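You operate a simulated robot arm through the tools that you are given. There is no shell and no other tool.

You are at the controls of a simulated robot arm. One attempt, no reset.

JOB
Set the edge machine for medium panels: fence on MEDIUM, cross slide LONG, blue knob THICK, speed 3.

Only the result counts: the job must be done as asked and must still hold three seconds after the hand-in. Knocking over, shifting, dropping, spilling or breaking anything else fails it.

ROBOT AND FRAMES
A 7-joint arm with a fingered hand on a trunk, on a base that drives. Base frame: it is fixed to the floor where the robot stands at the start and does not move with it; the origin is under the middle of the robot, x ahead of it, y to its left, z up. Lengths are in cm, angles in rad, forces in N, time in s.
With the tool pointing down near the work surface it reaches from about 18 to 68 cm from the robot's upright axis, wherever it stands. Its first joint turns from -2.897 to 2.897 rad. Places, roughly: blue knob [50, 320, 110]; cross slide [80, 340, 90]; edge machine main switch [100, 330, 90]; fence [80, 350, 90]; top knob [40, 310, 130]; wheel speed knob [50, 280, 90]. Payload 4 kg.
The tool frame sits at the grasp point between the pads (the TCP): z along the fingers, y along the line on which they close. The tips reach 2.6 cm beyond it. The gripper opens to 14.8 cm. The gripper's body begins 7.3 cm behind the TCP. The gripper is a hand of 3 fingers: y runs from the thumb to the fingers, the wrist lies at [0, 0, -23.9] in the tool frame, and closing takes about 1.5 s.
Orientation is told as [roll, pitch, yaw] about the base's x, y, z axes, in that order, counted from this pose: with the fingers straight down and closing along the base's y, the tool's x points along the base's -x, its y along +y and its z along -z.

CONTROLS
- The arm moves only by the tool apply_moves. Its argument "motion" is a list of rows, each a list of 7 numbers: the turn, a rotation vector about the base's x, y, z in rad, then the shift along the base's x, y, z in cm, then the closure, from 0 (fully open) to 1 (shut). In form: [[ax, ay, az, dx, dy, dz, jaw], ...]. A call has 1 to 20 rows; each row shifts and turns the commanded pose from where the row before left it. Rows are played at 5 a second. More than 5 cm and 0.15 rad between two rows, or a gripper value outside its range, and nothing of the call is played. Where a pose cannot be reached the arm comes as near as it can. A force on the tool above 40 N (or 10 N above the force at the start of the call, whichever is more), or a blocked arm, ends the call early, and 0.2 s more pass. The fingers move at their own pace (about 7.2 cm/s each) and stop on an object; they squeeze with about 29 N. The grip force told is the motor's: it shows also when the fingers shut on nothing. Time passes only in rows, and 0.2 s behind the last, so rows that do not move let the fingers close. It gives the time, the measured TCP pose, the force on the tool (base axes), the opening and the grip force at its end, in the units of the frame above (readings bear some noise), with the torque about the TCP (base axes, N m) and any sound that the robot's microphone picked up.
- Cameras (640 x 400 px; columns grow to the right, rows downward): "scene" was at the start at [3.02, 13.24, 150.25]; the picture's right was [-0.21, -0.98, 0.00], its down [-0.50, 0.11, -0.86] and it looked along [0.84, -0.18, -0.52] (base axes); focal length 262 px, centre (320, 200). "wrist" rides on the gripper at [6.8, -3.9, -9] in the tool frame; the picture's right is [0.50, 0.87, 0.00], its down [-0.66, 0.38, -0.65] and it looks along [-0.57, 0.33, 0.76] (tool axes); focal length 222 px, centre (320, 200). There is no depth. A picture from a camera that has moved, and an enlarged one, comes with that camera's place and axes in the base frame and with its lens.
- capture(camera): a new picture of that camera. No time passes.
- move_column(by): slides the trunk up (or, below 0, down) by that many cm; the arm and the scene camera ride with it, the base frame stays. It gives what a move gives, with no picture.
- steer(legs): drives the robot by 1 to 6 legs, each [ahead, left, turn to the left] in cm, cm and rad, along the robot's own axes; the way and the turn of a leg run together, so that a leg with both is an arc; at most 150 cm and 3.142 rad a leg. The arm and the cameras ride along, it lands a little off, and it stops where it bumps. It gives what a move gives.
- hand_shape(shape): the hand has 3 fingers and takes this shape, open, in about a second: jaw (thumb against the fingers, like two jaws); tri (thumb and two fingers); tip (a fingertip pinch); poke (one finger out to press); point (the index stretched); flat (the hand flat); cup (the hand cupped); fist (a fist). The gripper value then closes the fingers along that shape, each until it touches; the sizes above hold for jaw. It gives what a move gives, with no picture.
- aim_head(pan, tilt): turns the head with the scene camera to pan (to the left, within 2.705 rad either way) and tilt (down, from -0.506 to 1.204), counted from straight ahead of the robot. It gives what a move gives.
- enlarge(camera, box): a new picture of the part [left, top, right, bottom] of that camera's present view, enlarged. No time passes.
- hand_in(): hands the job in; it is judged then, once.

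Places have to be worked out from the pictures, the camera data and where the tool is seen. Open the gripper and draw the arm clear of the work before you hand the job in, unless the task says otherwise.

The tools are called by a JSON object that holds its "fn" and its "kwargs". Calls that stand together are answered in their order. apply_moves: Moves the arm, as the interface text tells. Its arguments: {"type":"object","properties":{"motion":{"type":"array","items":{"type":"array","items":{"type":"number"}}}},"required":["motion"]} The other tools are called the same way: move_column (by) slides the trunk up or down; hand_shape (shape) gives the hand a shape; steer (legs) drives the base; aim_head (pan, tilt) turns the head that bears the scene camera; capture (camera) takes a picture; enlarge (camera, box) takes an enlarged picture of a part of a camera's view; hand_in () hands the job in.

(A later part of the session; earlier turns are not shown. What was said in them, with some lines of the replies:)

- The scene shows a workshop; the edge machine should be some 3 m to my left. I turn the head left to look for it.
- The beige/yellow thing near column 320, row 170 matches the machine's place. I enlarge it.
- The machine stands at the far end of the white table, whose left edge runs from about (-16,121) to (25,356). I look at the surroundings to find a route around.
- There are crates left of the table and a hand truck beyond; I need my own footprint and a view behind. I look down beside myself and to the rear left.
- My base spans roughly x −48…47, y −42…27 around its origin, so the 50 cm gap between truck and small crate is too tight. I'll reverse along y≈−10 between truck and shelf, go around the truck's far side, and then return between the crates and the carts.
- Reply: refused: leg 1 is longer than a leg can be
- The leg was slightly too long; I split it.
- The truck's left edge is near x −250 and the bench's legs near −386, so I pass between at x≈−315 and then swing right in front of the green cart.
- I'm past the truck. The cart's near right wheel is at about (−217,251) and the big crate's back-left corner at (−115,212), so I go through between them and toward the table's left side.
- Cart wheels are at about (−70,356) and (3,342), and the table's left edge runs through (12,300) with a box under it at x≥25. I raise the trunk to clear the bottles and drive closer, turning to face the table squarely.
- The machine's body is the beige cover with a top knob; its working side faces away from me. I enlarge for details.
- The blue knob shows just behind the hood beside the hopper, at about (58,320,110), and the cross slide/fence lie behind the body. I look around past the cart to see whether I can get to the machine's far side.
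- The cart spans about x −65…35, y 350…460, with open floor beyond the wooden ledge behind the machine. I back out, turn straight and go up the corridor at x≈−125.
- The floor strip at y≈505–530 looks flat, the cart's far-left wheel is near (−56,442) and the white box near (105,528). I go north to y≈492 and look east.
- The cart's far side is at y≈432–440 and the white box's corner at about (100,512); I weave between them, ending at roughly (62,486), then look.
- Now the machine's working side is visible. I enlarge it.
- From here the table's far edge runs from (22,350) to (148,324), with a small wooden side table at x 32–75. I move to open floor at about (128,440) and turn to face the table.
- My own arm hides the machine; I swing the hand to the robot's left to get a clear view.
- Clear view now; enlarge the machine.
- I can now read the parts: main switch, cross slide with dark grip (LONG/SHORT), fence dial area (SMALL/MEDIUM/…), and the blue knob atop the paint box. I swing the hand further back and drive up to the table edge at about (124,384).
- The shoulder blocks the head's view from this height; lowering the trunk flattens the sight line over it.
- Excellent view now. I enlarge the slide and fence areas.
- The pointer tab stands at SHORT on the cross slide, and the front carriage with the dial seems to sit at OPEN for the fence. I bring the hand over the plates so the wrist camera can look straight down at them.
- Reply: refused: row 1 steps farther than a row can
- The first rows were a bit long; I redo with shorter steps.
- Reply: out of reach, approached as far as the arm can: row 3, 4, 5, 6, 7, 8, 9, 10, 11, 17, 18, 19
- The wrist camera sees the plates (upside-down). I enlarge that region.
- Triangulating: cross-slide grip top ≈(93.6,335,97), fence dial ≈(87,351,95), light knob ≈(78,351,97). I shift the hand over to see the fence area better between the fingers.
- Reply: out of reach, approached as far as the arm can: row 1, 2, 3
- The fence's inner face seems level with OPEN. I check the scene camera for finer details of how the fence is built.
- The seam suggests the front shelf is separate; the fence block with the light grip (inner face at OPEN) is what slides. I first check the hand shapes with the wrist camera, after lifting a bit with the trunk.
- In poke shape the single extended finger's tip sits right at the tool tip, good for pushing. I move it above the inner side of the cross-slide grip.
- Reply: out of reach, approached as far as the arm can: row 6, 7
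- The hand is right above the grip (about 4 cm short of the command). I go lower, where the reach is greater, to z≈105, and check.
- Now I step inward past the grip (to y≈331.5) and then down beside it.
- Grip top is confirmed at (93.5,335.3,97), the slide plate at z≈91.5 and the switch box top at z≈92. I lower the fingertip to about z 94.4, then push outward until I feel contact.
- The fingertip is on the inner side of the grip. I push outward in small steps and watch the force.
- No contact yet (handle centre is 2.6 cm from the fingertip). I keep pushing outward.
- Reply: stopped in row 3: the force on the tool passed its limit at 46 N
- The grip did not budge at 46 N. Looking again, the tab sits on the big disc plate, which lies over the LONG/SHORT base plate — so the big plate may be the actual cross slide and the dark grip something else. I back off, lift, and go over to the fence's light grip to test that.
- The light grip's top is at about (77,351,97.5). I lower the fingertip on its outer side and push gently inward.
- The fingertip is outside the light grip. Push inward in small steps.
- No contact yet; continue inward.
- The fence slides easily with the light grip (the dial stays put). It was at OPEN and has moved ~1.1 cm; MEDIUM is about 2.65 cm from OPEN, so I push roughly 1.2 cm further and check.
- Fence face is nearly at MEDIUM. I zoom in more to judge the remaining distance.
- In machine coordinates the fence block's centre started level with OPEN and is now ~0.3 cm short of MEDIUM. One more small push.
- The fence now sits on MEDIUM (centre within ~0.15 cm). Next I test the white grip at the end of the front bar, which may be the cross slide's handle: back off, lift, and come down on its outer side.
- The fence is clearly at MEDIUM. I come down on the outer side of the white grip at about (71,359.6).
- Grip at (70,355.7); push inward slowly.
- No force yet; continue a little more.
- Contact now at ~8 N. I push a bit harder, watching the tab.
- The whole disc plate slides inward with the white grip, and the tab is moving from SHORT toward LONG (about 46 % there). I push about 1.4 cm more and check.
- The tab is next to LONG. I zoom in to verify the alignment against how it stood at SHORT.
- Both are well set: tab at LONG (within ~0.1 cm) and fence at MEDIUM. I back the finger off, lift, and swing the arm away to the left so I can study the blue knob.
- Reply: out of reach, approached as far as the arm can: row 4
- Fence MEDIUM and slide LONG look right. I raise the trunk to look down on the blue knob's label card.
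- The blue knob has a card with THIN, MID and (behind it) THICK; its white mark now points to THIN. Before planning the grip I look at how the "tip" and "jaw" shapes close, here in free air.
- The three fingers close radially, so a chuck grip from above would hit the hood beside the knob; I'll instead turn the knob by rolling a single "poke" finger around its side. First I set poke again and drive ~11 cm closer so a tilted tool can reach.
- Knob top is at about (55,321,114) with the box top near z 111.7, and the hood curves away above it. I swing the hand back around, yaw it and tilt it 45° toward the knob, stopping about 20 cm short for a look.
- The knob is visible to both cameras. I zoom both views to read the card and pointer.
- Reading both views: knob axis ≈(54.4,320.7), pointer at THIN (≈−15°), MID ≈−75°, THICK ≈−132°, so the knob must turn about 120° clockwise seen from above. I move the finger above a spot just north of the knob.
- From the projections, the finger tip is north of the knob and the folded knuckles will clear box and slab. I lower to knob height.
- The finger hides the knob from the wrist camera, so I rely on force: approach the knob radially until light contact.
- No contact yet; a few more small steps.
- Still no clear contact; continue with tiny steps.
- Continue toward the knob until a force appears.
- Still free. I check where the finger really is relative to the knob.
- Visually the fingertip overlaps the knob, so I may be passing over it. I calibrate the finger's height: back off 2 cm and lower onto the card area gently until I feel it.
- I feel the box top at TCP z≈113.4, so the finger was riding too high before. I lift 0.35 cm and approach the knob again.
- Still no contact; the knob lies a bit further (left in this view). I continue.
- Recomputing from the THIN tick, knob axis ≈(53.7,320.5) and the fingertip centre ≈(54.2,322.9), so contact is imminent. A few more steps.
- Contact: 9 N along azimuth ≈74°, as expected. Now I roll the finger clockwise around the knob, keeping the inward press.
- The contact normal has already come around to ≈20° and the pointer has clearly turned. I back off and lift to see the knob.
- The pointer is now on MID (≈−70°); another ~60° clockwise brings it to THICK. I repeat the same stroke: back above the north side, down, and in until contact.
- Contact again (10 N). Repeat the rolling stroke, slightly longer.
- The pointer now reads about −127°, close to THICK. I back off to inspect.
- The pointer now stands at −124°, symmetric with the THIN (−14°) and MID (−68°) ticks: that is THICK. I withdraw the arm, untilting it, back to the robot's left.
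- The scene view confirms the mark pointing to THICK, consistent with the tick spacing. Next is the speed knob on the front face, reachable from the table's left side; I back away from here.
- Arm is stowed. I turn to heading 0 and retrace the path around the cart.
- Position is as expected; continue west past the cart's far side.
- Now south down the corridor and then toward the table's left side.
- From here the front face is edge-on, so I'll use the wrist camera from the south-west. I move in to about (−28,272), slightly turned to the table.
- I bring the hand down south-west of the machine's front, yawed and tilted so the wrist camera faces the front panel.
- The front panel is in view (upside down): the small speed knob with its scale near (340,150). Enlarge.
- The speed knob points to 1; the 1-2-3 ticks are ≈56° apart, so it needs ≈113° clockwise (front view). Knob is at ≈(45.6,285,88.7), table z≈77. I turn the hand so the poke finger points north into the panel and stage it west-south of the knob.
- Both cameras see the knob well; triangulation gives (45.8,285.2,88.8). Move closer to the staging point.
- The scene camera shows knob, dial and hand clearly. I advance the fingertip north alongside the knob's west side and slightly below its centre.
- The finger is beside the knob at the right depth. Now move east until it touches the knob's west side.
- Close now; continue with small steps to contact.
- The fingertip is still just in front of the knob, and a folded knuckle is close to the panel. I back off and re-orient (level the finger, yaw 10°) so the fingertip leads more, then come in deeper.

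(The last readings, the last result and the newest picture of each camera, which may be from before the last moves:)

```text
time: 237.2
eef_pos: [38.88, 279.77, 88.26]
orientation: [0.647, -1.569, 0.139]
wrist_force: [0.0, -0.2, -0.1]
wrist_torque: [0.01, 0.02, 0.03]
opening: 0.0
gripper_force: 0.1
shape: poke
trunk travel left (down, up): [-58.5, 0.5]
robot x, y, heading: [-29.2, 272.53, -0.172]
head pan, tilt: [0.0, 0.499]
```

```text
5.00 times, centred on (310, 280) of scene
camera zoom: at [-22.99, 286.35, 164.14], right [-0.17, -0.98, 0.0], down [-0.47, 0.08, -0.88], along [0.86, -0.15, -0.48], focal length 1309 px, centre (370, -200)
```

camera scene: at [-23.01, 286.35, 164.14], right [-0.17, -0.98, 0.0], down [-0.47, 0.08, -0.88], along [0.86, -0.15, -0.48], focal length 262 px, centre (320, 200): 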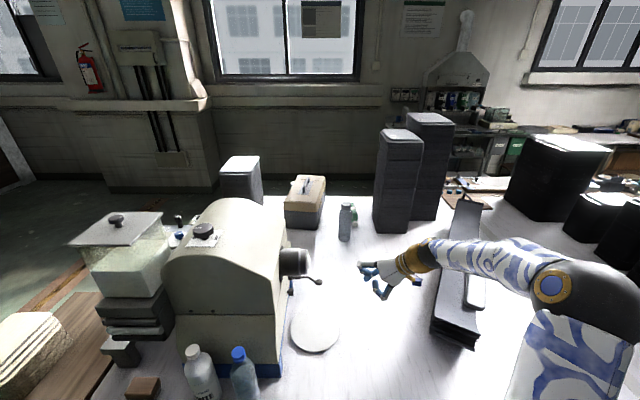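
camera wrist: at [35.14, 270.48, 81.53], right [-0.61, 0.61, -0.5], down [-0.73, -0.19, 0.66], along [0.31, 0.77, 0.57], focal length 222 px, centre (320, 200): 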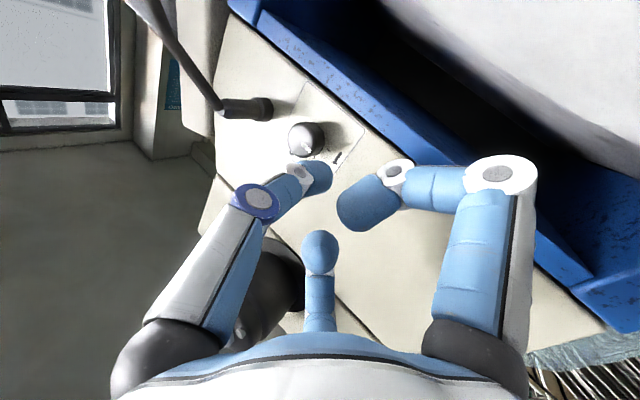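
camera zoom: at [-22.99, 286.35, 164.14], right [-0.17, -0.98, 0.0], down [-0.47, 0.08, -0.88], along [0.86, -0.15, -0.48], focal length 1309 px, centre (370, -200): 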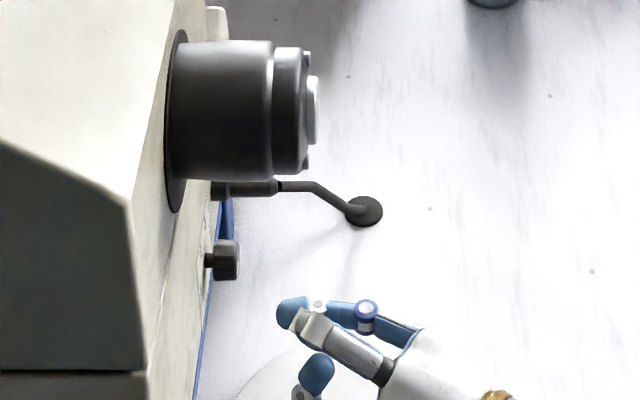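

Now the fingertip clearly leads. I advance 4.2 cm north, then approach the knob eastward.

{"fn": "apply_moves", "kwargs": {"motion": [[0, 0, 0, 0.25, 1.5, 0, 0], [0, 0, 0, 0.25, 1.5, 0, 0], [0, 0, 0, 0.2, 1.2, 0, 0], [0, 0, 0, 0.5, -0.1, 0, 0], [0, 0, 0, 0, 0, 0, 0]]}}

{"fn": "enlarge", "kwargs": {"camera": "wrist", "box": [270, 110, 370, 210]}}

{"fn": "enlarge", "kwargs": {"camera": "scene", "box": [280, 250, 330, 300]}}

```text
time: 238.4
eef_pos: [40.14, 283.82, 88.25]
orientation: [0.408, -1.566, 0.377]
wrist_force: [-0.8, -0.7, -0.1]
wrist_torque: [-0.01, 0.05, -0.01]
opening: 0.0
gripper_force: 0.1
shape: poke
trunk travel left (down, up): [-58.5, 0.5]
robot x, y, heading: [-28.5, 271.63, -0.178]
head pan, tilt: [0.0, 0.499]
```

```text
4.00 times, centred on (320, 160) of wrist
camera zoom: at [36.33, 274.55, 81.51], right [-0.61, 0.61, -0.5], down [-0.73, -0.19, 0.66], along [0.31, 0.77, 0.56], focal length 888 px, centre (320, 360)
```

zoom: 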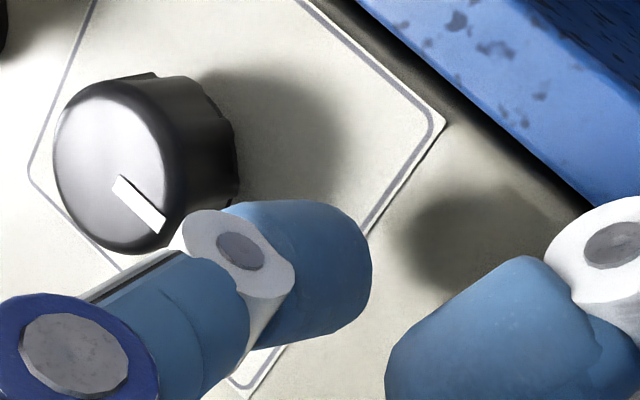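

```text
8.00 times, centred on (305, 275) of scene
camera zoom: at [-22.99, 286.35, 164.14], right [-0.17, -0.98, 0.0], down [-0.47, 0.08, -0.88], along [0.86, -0.15, -0.48], focal length 2094 px, centre (440, -400)
```

zoom: 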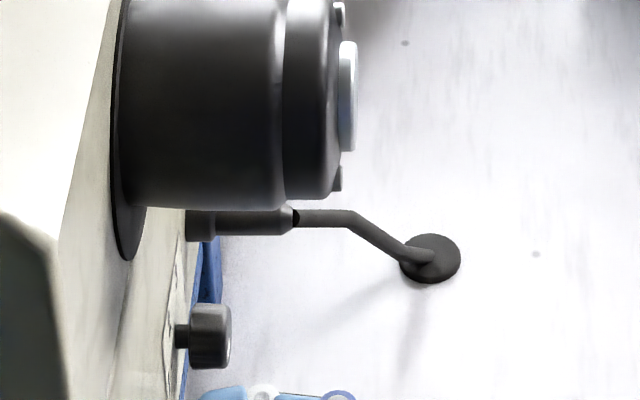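

The fingertip is now level with the knob head in depth and west of it. Approach eastward, slightly lower, until contact.

{"fn": "apply_moves", "kwargs": {"motion": [[0, 0, 0, 0.4, -0.08, -0.4, 0], [0, 0, 0, 0.4, -0.08, -0.4, 0], [0, 0, 0, 0.3, -0.06, 0, 0], [0, 0, 0, 0, 0, 0, 0]]}}

{"fn": "enlarge", "kwargs": {"camera": "wrist", "box": [270, 110, 370, 210]}}

```text
time: 239.4
eef_pos: [41.07, 283.79, 87.73]
orientation: [-2.275, -1.568, 3.058]
wrist_force: [-3.5, 2.3, 33.5]
wrist_torque: [-3.39, 1.77, -0.52]
opening: 0.01
gripper_force: 0.1
shape: poke
trunk travel left (down, up): [-58.5, 0.5]
robot x, y, heading: [-28.76, 272.16, -0.172]
head pan, tilt: [0.0, 0.499]
```

```text
4.00 times, centred on (320, 160) of wrist
camera zoom: at [37.35, 274.42, 81.06], right [-0.61, 0.61, -0.5], down [-0.73, -0.19, 0.65], along [0.3, 0.77, 0.57], focal length 888 px, centre (320, 360)
```

zoom: 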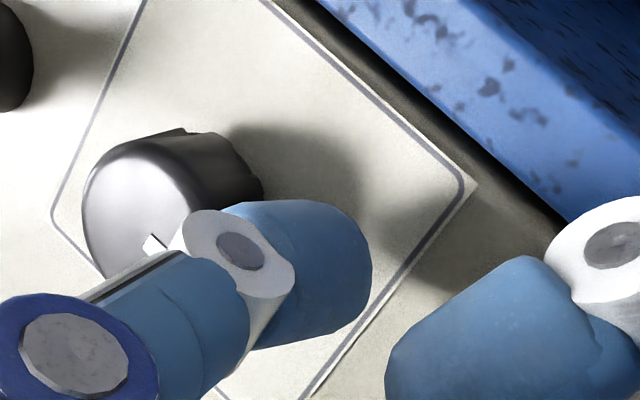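

A 33 N upward force with the torque says the palm is touching the table behind the finger. I raise 0.9 cm at once.

{"fn": "apply_moves", "kwargs": {"motion": [[0, 0, 0, 0, 0, 0.5, 0], [0, 0, 0, 0, 0, 0.5, 0], [0, 0, 0, 0, 0, 0, 0]]}}

{"fn": "capture", "kwargs": {"camera": "scene"}}

{"fn": "enlarge", "kwargs": {"camera": "scene", "box": [280, 250, 330, 300]}}

```text
time: 240.2
eef_pos: [41.08, 283.61, 88.33]
orientation: [0.458, -1.567, 0.324]
wrist_force: [-0.5, -0.6, -0.2]
wrist_torque: [0.0, 0.0, -0.02]
opening: 0.02
gripper_force: 0.0
shape: poke
trunk travel left (down, up): [-58.5, 0.5]
robot x, y, heading: [-29.23, 271.92, -0.174]
head pan, tilt: [0.0, 0.499]
```

```text
taken
camera scene: at [-22.99, 286.35, 164.12], right [-0.17, -0.98, 0.0], down [-0.47, 0.08, -0.88], along [0.86, -0.15, -0.48], focal length 262 px, centre (320, 200)
```

scene: 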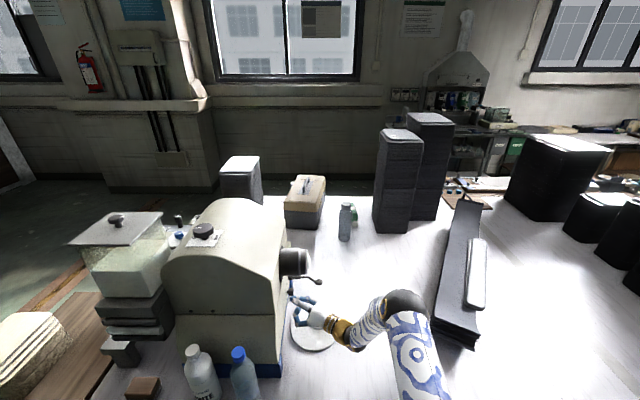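

```text
8.00 times, centred on (305, 275) of scene
camera zoom: at [-22.99, 286.35, 164.12], right [-0.17, -0.98, 0.0], down [-0.47, 0.08, -0.88], along [0.86, -0.15, -0.48], focal length 2094 px, centre (440, -400)
```

zoom: 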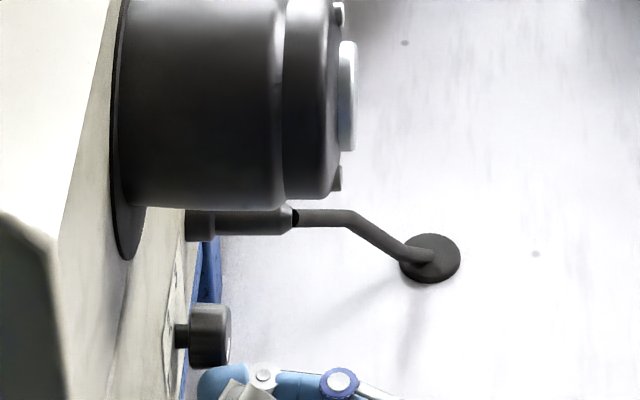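

Clear again. Continue eastward in small steps to contact at this height.

{"fn": "apply_moves", "kwargs": {"motion": [[0, 0, 0, 0.25, -0.05, 0, 0], [0, 0, 0, 0.25, -0.05, 0, 0], [0, 0, 0, 0, 0, 0, 0]]}}

```text
time: 241.0
eef_pos: [41.77, 283.54, 88.48]
orientation: [0.454, -1.568, 0.33]
wrist_force: [-0.6, 0.7, 0.2]
wrist_torque: [0.02, 0.03, -0.02]
opening: 0.0
gripper_force: 0.0
shape: poke
trunk travel left (down, up): [-58.5, 0.5]
robot x, y, heading: [-28.72, 272.37, -0.175]
head pan, tilt: [0.0, 0.499]
```

{"fn": "apply_moves", "kwargs": {"motion": [[0, 0, 0, 0.25, -0.05, 0, 0], [0, 0, 0, 0.2, -0.04, 0, 0], [0, 0, 0, 0, 0, 0, 0]]}}

{"fn": "enlarge", "kwargs": {"camera": "wrist", "box": [270, 110, 370, 210]}}

{"fn": "enlarge", "kwargs": {"camera": "scene", "box": [280, 250, 330, 300]}}

```text
time: 241.8
eef_pos: [41.75, 283.51, 88.44]
orientation: [0.416, -1.568, 0.368]
wrist_force: [-20.1, -1.5, -3.2]
wrist_torque: [-0.04, -0.04, 0.22]
opening: 0.0
gripper_force: 0.0
shape: poke
trunk travel left (down, up): [-58.5, 0.5]
robot x, y, heading: [-28.96, 272.18, -0.179]
head pan, tilt: [0.0, 0.499]
```

```text
4.00 times, centred on (320, 160) of wrist
camera zoom: at [38.16, 274.19, 81.78], right [-0.61, 0.61, -0.5], down [-0.73, -0.19, 0.66], along [0.31, 0.77, 0.56], focal length 888 px, centre (320, 360)
```

zoom: 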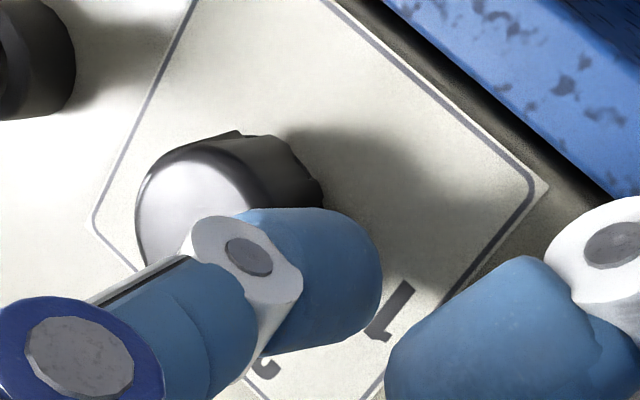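

```text
8.00 times, centred on (305, 275) of scene
camera zoom: at [-23.24, 286.34, 164.14], right [-0.17, -0.98, 0.0], down [-0.47, 0.08, -0.88], along [0.87, -0.15, -0.48], focal length 2094 px, centre (440, -400)
```

zoom: 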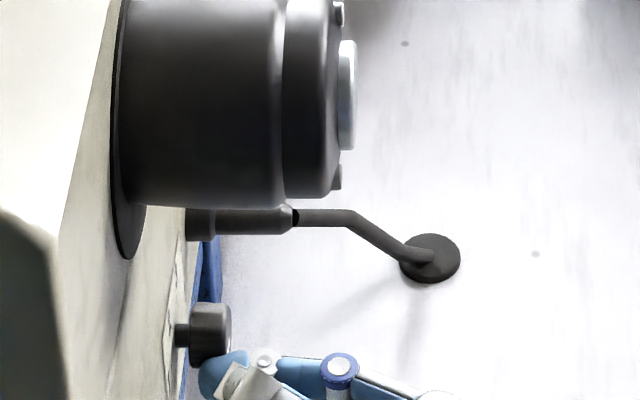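

Contact on the knob's west side (20 N, azimuth ≈189°). I ease the press a little and roll the finger upward around the knob (clockwise in front view).

{"fn": "apply_moves", "kwargs": {"motion": [[0, 0, 0, -0.17, 0.03, 0, 0], [0, 0, 0, -0.02, 0, 0.243, 0], [0, 0, 0, 0.01, 0, 0.244, 0], [0, 0, 0, 0.05, -0.01, 0.24, 0], [0, 0, 0, 0.08, -0.02, 0.231, 0], [0, 0, 0, 0.11, -0.02, 0.217, 0], [0, 0, 0, 0, 0, 0, 0]]}}

{"fn": "enlarge", "kwargs": {"camera": "wrist", "box": [270, 110, 370, 210]}}

```text
time: 243.4
eef_pos: [41.84, 283.56, 89.83]
orientation: [-1.671, -1.57, 2.454]
wrist_force: [-26.0, 0.4, 4.5]
wrist_torque: [0.07, 0.05, 0.32]
opening: 0.0
gripper_force: 0.1
shape: poke
trunk travel left (down, up): [-58.5, 0.5]
robot x, y, heading: [-29.16, 271.97, -0.173]
head pan, tilt: [0.0, 0.499]
```

```text
4.00 times, centred on (320, 160) of wrist
camera zoom: at [38.2, 274.21, 83.1], right [-0.61, 0.61, -0.5], down [-0.73, -0.19, 0.65], along [0.3, 0.77, 0.57], focal length 888 px, centre (320, 360)
```

zoom: 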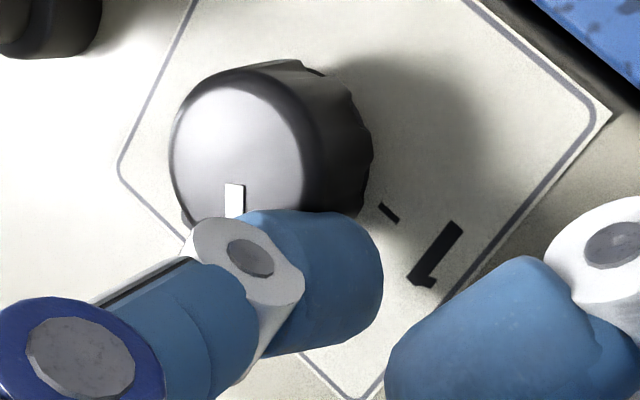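

The pointer has turned ~45° toward 2. Continue the stroke upward around the knob.

{"fn": "apply_moves", "kwargs": {"motion": [[0, 0, 0, 0, 0, 0.24, 0], [0, 0, 0, 0.04, -0.01, 0.24, 0], [0, 0, 0, 0.08, -0.02, 0.22, 0], [0, 0, 0, 0.12, -0.02, 0.2, 0], [0, 0, 0, 0, 0, 0, 0]]}}

{"fn": "enlarge", "kwargs": {"camera": "wrist", "box": [270, 110, 370, 210]}}

{"fn": "enlarge", "kwargs": {"camera": "scene", "box": [280, 250, 330, 300]}}

```text
time: 244.6
eef_pos: [42.38, 283.41, 90.63]
orientation: [-0.801, -1.57, 1.584]
wrist_force: [-6.2, 3.3, 9.6]
wrist_torque: [0.1, -0.19, 0.13]
opening: 0.0
gripper_force: 0.0
shape: poke
trunk travel left (down, up): [-58.5, 0.5]
robot x, y, heading: [-29.0, 272.15, -0.176]
head pan, tilt: [0.0, 0.499]
```

```text
4.00 times, centred on (320, 160) of wrist
camera zoom: at [38.61, 274.13, 83.97], right [-0.61, 0.61, -0.5], down [-0.73, -0.19, 0.66], along [0.31, 0.77, 0.57], focal length 888 px, centre (320, 360)
```

zoom: 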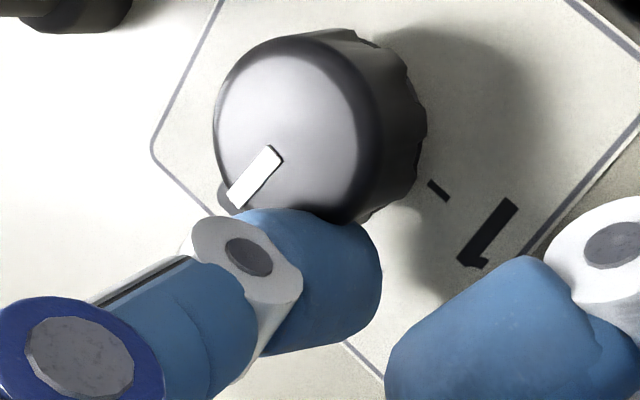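

```text
8.00 times, centred on (305, 275) of scene
camera zoom: at [-23.17, 286.38, 164.15], right [-0.17, -0.98, 0.0], down [-0.47, 0.08, -0.88], along [0.87, -0.15, -0.48], focal length 2094 px, centre (440, -400)
```

zoom: 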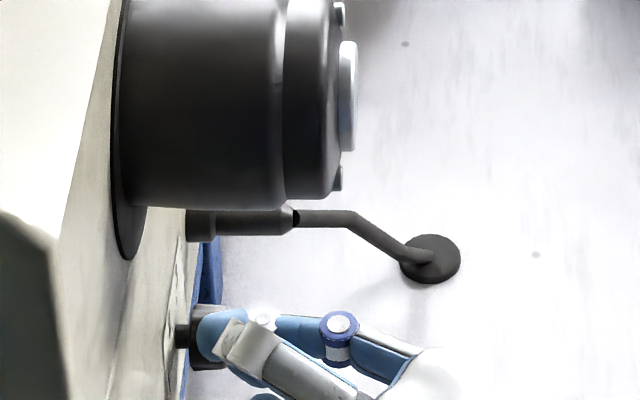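

Pointer has turned ~80° in total, now past 2 toward 3. I continue a little over the top of the knob.

{"fn": "apply_moves", "kwargs": {"motion": [[0, 0, 0, 0.16, -0.03, 0.14, 0], [0, 0, 0, 0.18, -0.04, 0.1, 0], [0, 0, 0, 0.2, -0.04, 0.05, 0], [0, 0, 0, 0, 0, 0, 0]]}}

{"fn": "enlarge", "kwargs": {"camera": "wrist", "box": [270, 110, 370, 210]}}

```text
time: 245.6
eef_pos: [42.94, 283.34, 90.88]
orientation: [-0.569, -1.571, 1.353]
wrist_force: [-13.0, 3.3, 10.3]
wrist_torque: [0.15, -0.09, 0.14]
opening: 0.01
gripper_force: 0.1
shape: poke
trunk travel left (down, up): [-58.5, 0.5]
robot x, y, heading: [-28.76, 272.05, -0.172]
head pan, tilt: [0.0, 0.499]
```

```text
4.00 times, centred on (320, 160) of wrist
camera zoom: at [39.05, 274.04, 84.22], right [-0.61, 0.61, -0.5], down [-0.73, -0.19, 0.66], along [0.31, 0.77, 0.57], focal length 888 px, centre (320, 360)
```

zoom: 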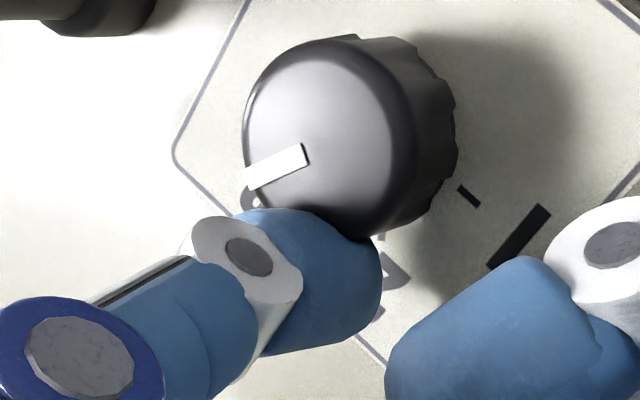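

The pointer now points to about the "3". I retreat west/up and inspect.

{"fn": "apply_moves", "kwargs": {"motion": [[0, 0, 0, -0.6, 0, 0.6, 0], [0, 0, 0, -2, -0.5, 0.3, 0], [0, 0, 0, -2, -2, 0, 0], [0, 0, 0, -1.5, -3, 0, 0], [0, 0, 0, 0, -3.5, 0, 0], [0, 0, 0, 0, -3.5, 0, 0], [0, 0, 0, 0, 0, 0, 0]]}}

{"fn": "capture", "kwargs": {"camera": "wrist"}}

{"fn": "enlarge", "kwargs": {"camera": "wrist", "box": [300, 110, 370, 180]}}

```text
time: 247.2
eef_pos: [36.88, 270.77, 91.77]
orientation: [0.485, -1.571, 0.295]
wrist_force: [0.0, -0.1, 0.3]
wrist_torque: [-0.03, -0.04, 0.05]
opening: 0.0
gripper_force: 0.0
shape: poke
trunk travel left (down, up): [-58.5, 0.5]
robot x, y, heading: [-28.86, 271.98, -0.177]
head pan, tilt: [0.0, 0.499]
```

```text
taken
camera wrist: at [33.1, 261.49, 85.04], right [-0.61, 0.61, -0.5], down [-0.73, -0.19, 0.66], along [0.31, 0.77, 0.56], focal length 222 px, centre (320, 200)
```

wrist: 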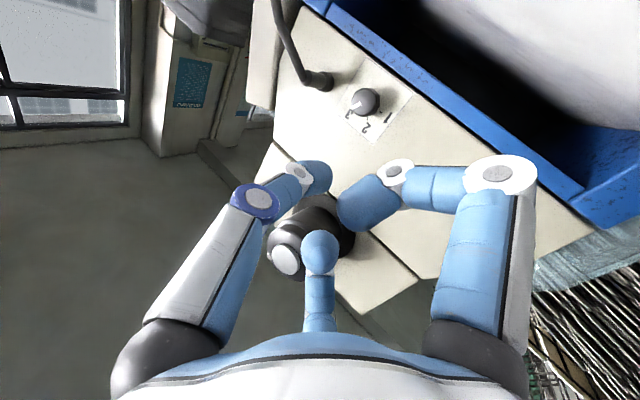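

```text
5.71 times, centred on (335, 145) of wrist
camera zoom: at [33.1, 261.49, 85.04], right [-0.61, 0.61, -0.5], down [-0.73, -0.19, 0.66], along [0.31, 0.77, 0.56], focal length 1269 px, centre (234, 514)
```

zoom: 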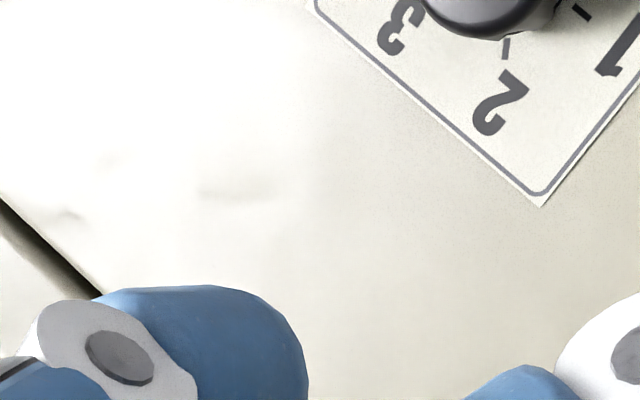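

{"fn": "enlarge", "kwargs": {"camera": "wrist", "box": [335, 75, 405, 145]}}

```text
5.71 times, centred on (370, 110) of wrist
camera zoom: at [33.1, 261.49, 85.04], right [-0.61, 0.61, -0.5], down [-0.73, -0.19, 0.66], along [0.31, 0.77, 0.56], focal length 1269 px, centre (34, 714)
```

zoom: 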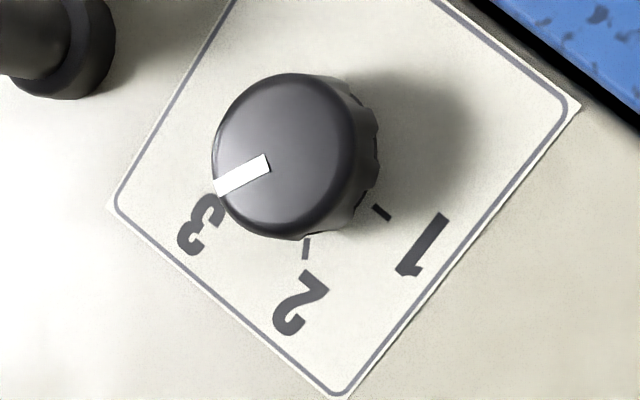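

Pointer sits at "3". I zoom further to check the alignment precisely.

{"fn": "enlarge", "kwargs": {"camera": "wrist", "box": [350, 82, 390, 122]}}

```text
10.00 times, centred on (370, 102) of wrist
camera zoom: at [33.1, 261.49, 85.04], right [-0.61, 0.61, -0.5], down [-0.73, -0.19, 0.66], along [0.31, 0.77, 0.56], focal length 2221 px, centre (-180, 1180)
```

zoom: 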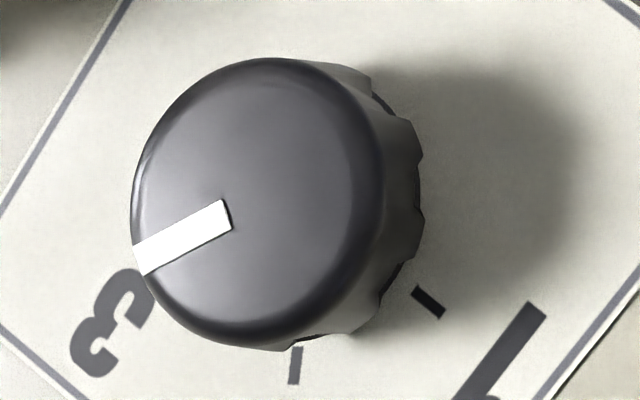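

Pointer direction matches the 3 tick within ~2°. All four settings are made; I lift the hand straight up, draw back west, and open the hand.

{"fn": "apply_moves", "kwargs": {"motion": [[0, 0, 0, -0.5, -1, 4.5, 0], [0, 0, 0, -0.5, -1, 4.5, 0], [0, 0, 0, -0.5, -1, 4.5, 0], [0, 0, 0, -0.5, 0, 4.8, 0], [0, 0, 0, -0.5, 0, 4.8, 0], [0, 0, 0, -0.5, 0, 4.8, 0], [0, 0, 0, -4.5, 0, 0, 0], [0, 0, 0, -4.5, 0, 0, 0], [0, 0, 0, -4.5, 0, 0, 0], [0, 0, 0, 0, 0, 0, 0]]}}

{"fn": "hand_shape", "kwargs": {"shape": "jaw"}}

{"fn": "capture", "kwargs": {"camera": "scene"}}

{"fn": "capture", "kwargs": {"camera": "wrist"}}

```text
time: 249.4
eef_pos: [20.36, 267.9, 119.51]
orientation: [0.49, -1.571, 0.293]
wrist_force: [-0.2, 0.2, 0.5]
wrist_torque: [-0.02, 0.04, 0.01]
opening: 0.03
gripper_force: 0.0
shape: poke
trunk travel left (down, up): [-58.5, 0.5]
robot x, y, heading: [-29.33, 272.34, -0.176]
head pan, tilt: [0.0, 0.499]
```

```text
time: 250.3
eef_pos: [20.39, 267.79, 119.51]
orientation: [0.444, -1.57, 0.339]
wrist_force: [0.2, 0.8, 0.5]
wrist_torque: [0.01, -0.03, 0.0]
opening: 14.81
gripper_force: 0.0
shape: jaw
trunk travel left (down, up): [-58.5, 0.5]
robot x, y, heading: [-28.58, 271.94, -0.174]
head pan, tilt: [0.0, 0.499]
```

```text
taken
camera scene: at [-23.0, 286.35, 164.14], right [-0.17, -0.98, 0.0], down [-0.47, 0.08, -0.88], along [0.86, -0.15, -0.48], focal length 262 px, centre (320, 200)
```

scene: 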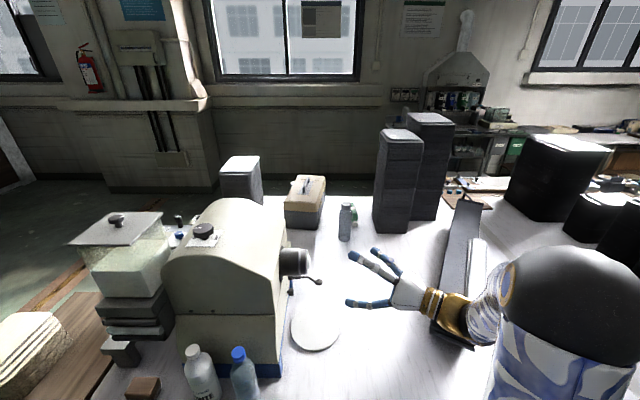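

```text
taken
camera wrist: at [16.62, 258.5, 112.85], right [-0.61, 0.61, -0.5], down [-0.73, -0.19, 0.66], along [0.31, 0.77, 0.56], focal length 222 px, centre (320, 200)
```

wrist: 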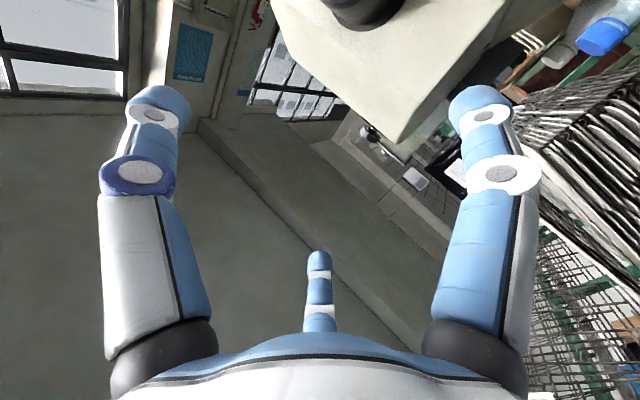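

Everything on the table is in place and the white disc hasn't moved. I check the blue knob from this side.

{"fn": "enlarge", "kwargs": {"camera": "scene", "box": [160, 205, 220, 255]}}

```text
8.00 times, centred on (190, 230) of scene
camera zoom: at [-23.0, 286.35, 164.14], right [-0.17, -0.98, 0.0], down [-0.47, 0.08, -0.88], along [0.86, -0.15, -0.48], focal length 2094 px, centre (1360, -40)
```

zoom: 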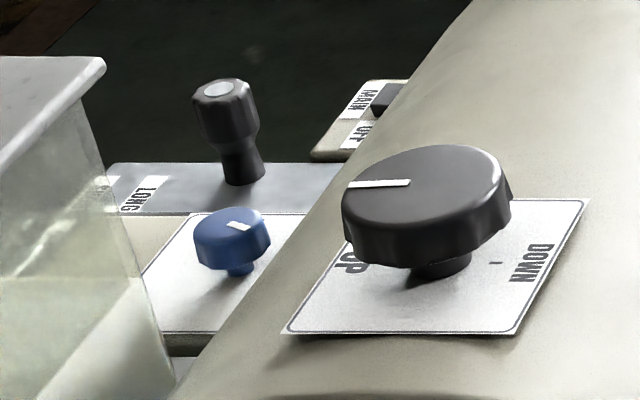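

The blue mark points at about −127°, matching THICK, and nothing else has changed. I back the robot away from the table so the arm is fully clear.

{"fn": "steer", "kwargs": {"legs": [[-38, 0, 0]]}}

{"fn": "capture", "kwargs": {"camera": "scene"}}

```text
time: 252.7
eef_pos: [-16.94, 274.24, 119.66]
orientation: [0.371, -1.568, 0.406]
wrist_force: [-0.8, 0.0, 0.1]
wrist_torque: [0.04, 0.03, -0.01]
opening: 14.78
gripper_force: 0.0
shape: jaw
trunk travel left (down, up): [-58.5, 0.5]
robot x, y, heading: [-65.94, 278.84, -0.179]
head pan, tilt: [0.0, 0.499]
```

```text
taken
camera scene: at [-60.21, 293.0, 164.14], right [-0.18, -0.98, 0.0], down [-0.47, 0.09, -0.88], along [0.86, -0.16, -0.48], focal length 262 px, centre (320, 200)
```

scene: 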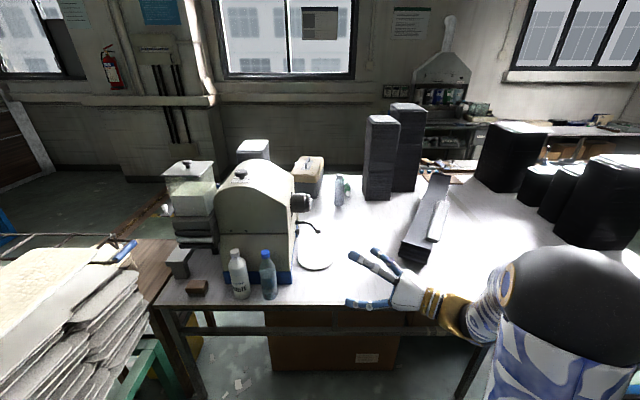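

The arm is clear with the hand open, the bottles, disc and stacks are undisturbed, and the settings read fence MEDIUM, slide LONG, blue knob THICK, speed 3. I hand the job in.

{"fn": "hand_in", "kwargs": {}}

```text
The job is handed in.
```

I set all four controls on the edge machine and handed the job in. I have not had a pass or fail result back.

| Control | Setting | How I checked it |
|---|---|---|
| Fence | MEDIUM | Block centre within about 0.15 cm of the MEDIUM label. |
| Cross slide | LONG | Tab about level with LONG. My estimates range from 0.1 cm past it to 0.2 cm short. |
| Blue knob | THICK | Pointer turned about 110° from THIN to about −127°. The THICK tick was hidden, so its position is worked out from the other two. |
| Speed knob | 3 | Pointer within about 2–3° of where tick 3 should be. The tick itself was hidden behind the knob. |

**Contacts:** early on I pushed the dark grip next to the cross slide to 46 N, thinking it was the slide's handle, and it did not move. While I was reaching for the speed knob, the palm also pressed down on the table or the white disc at 33 N. After that, the disc and the items around the machine looked unmoved in the pictures.

The robot is backed away from the table with the hand open. I did not touch the main switch or the top knob.
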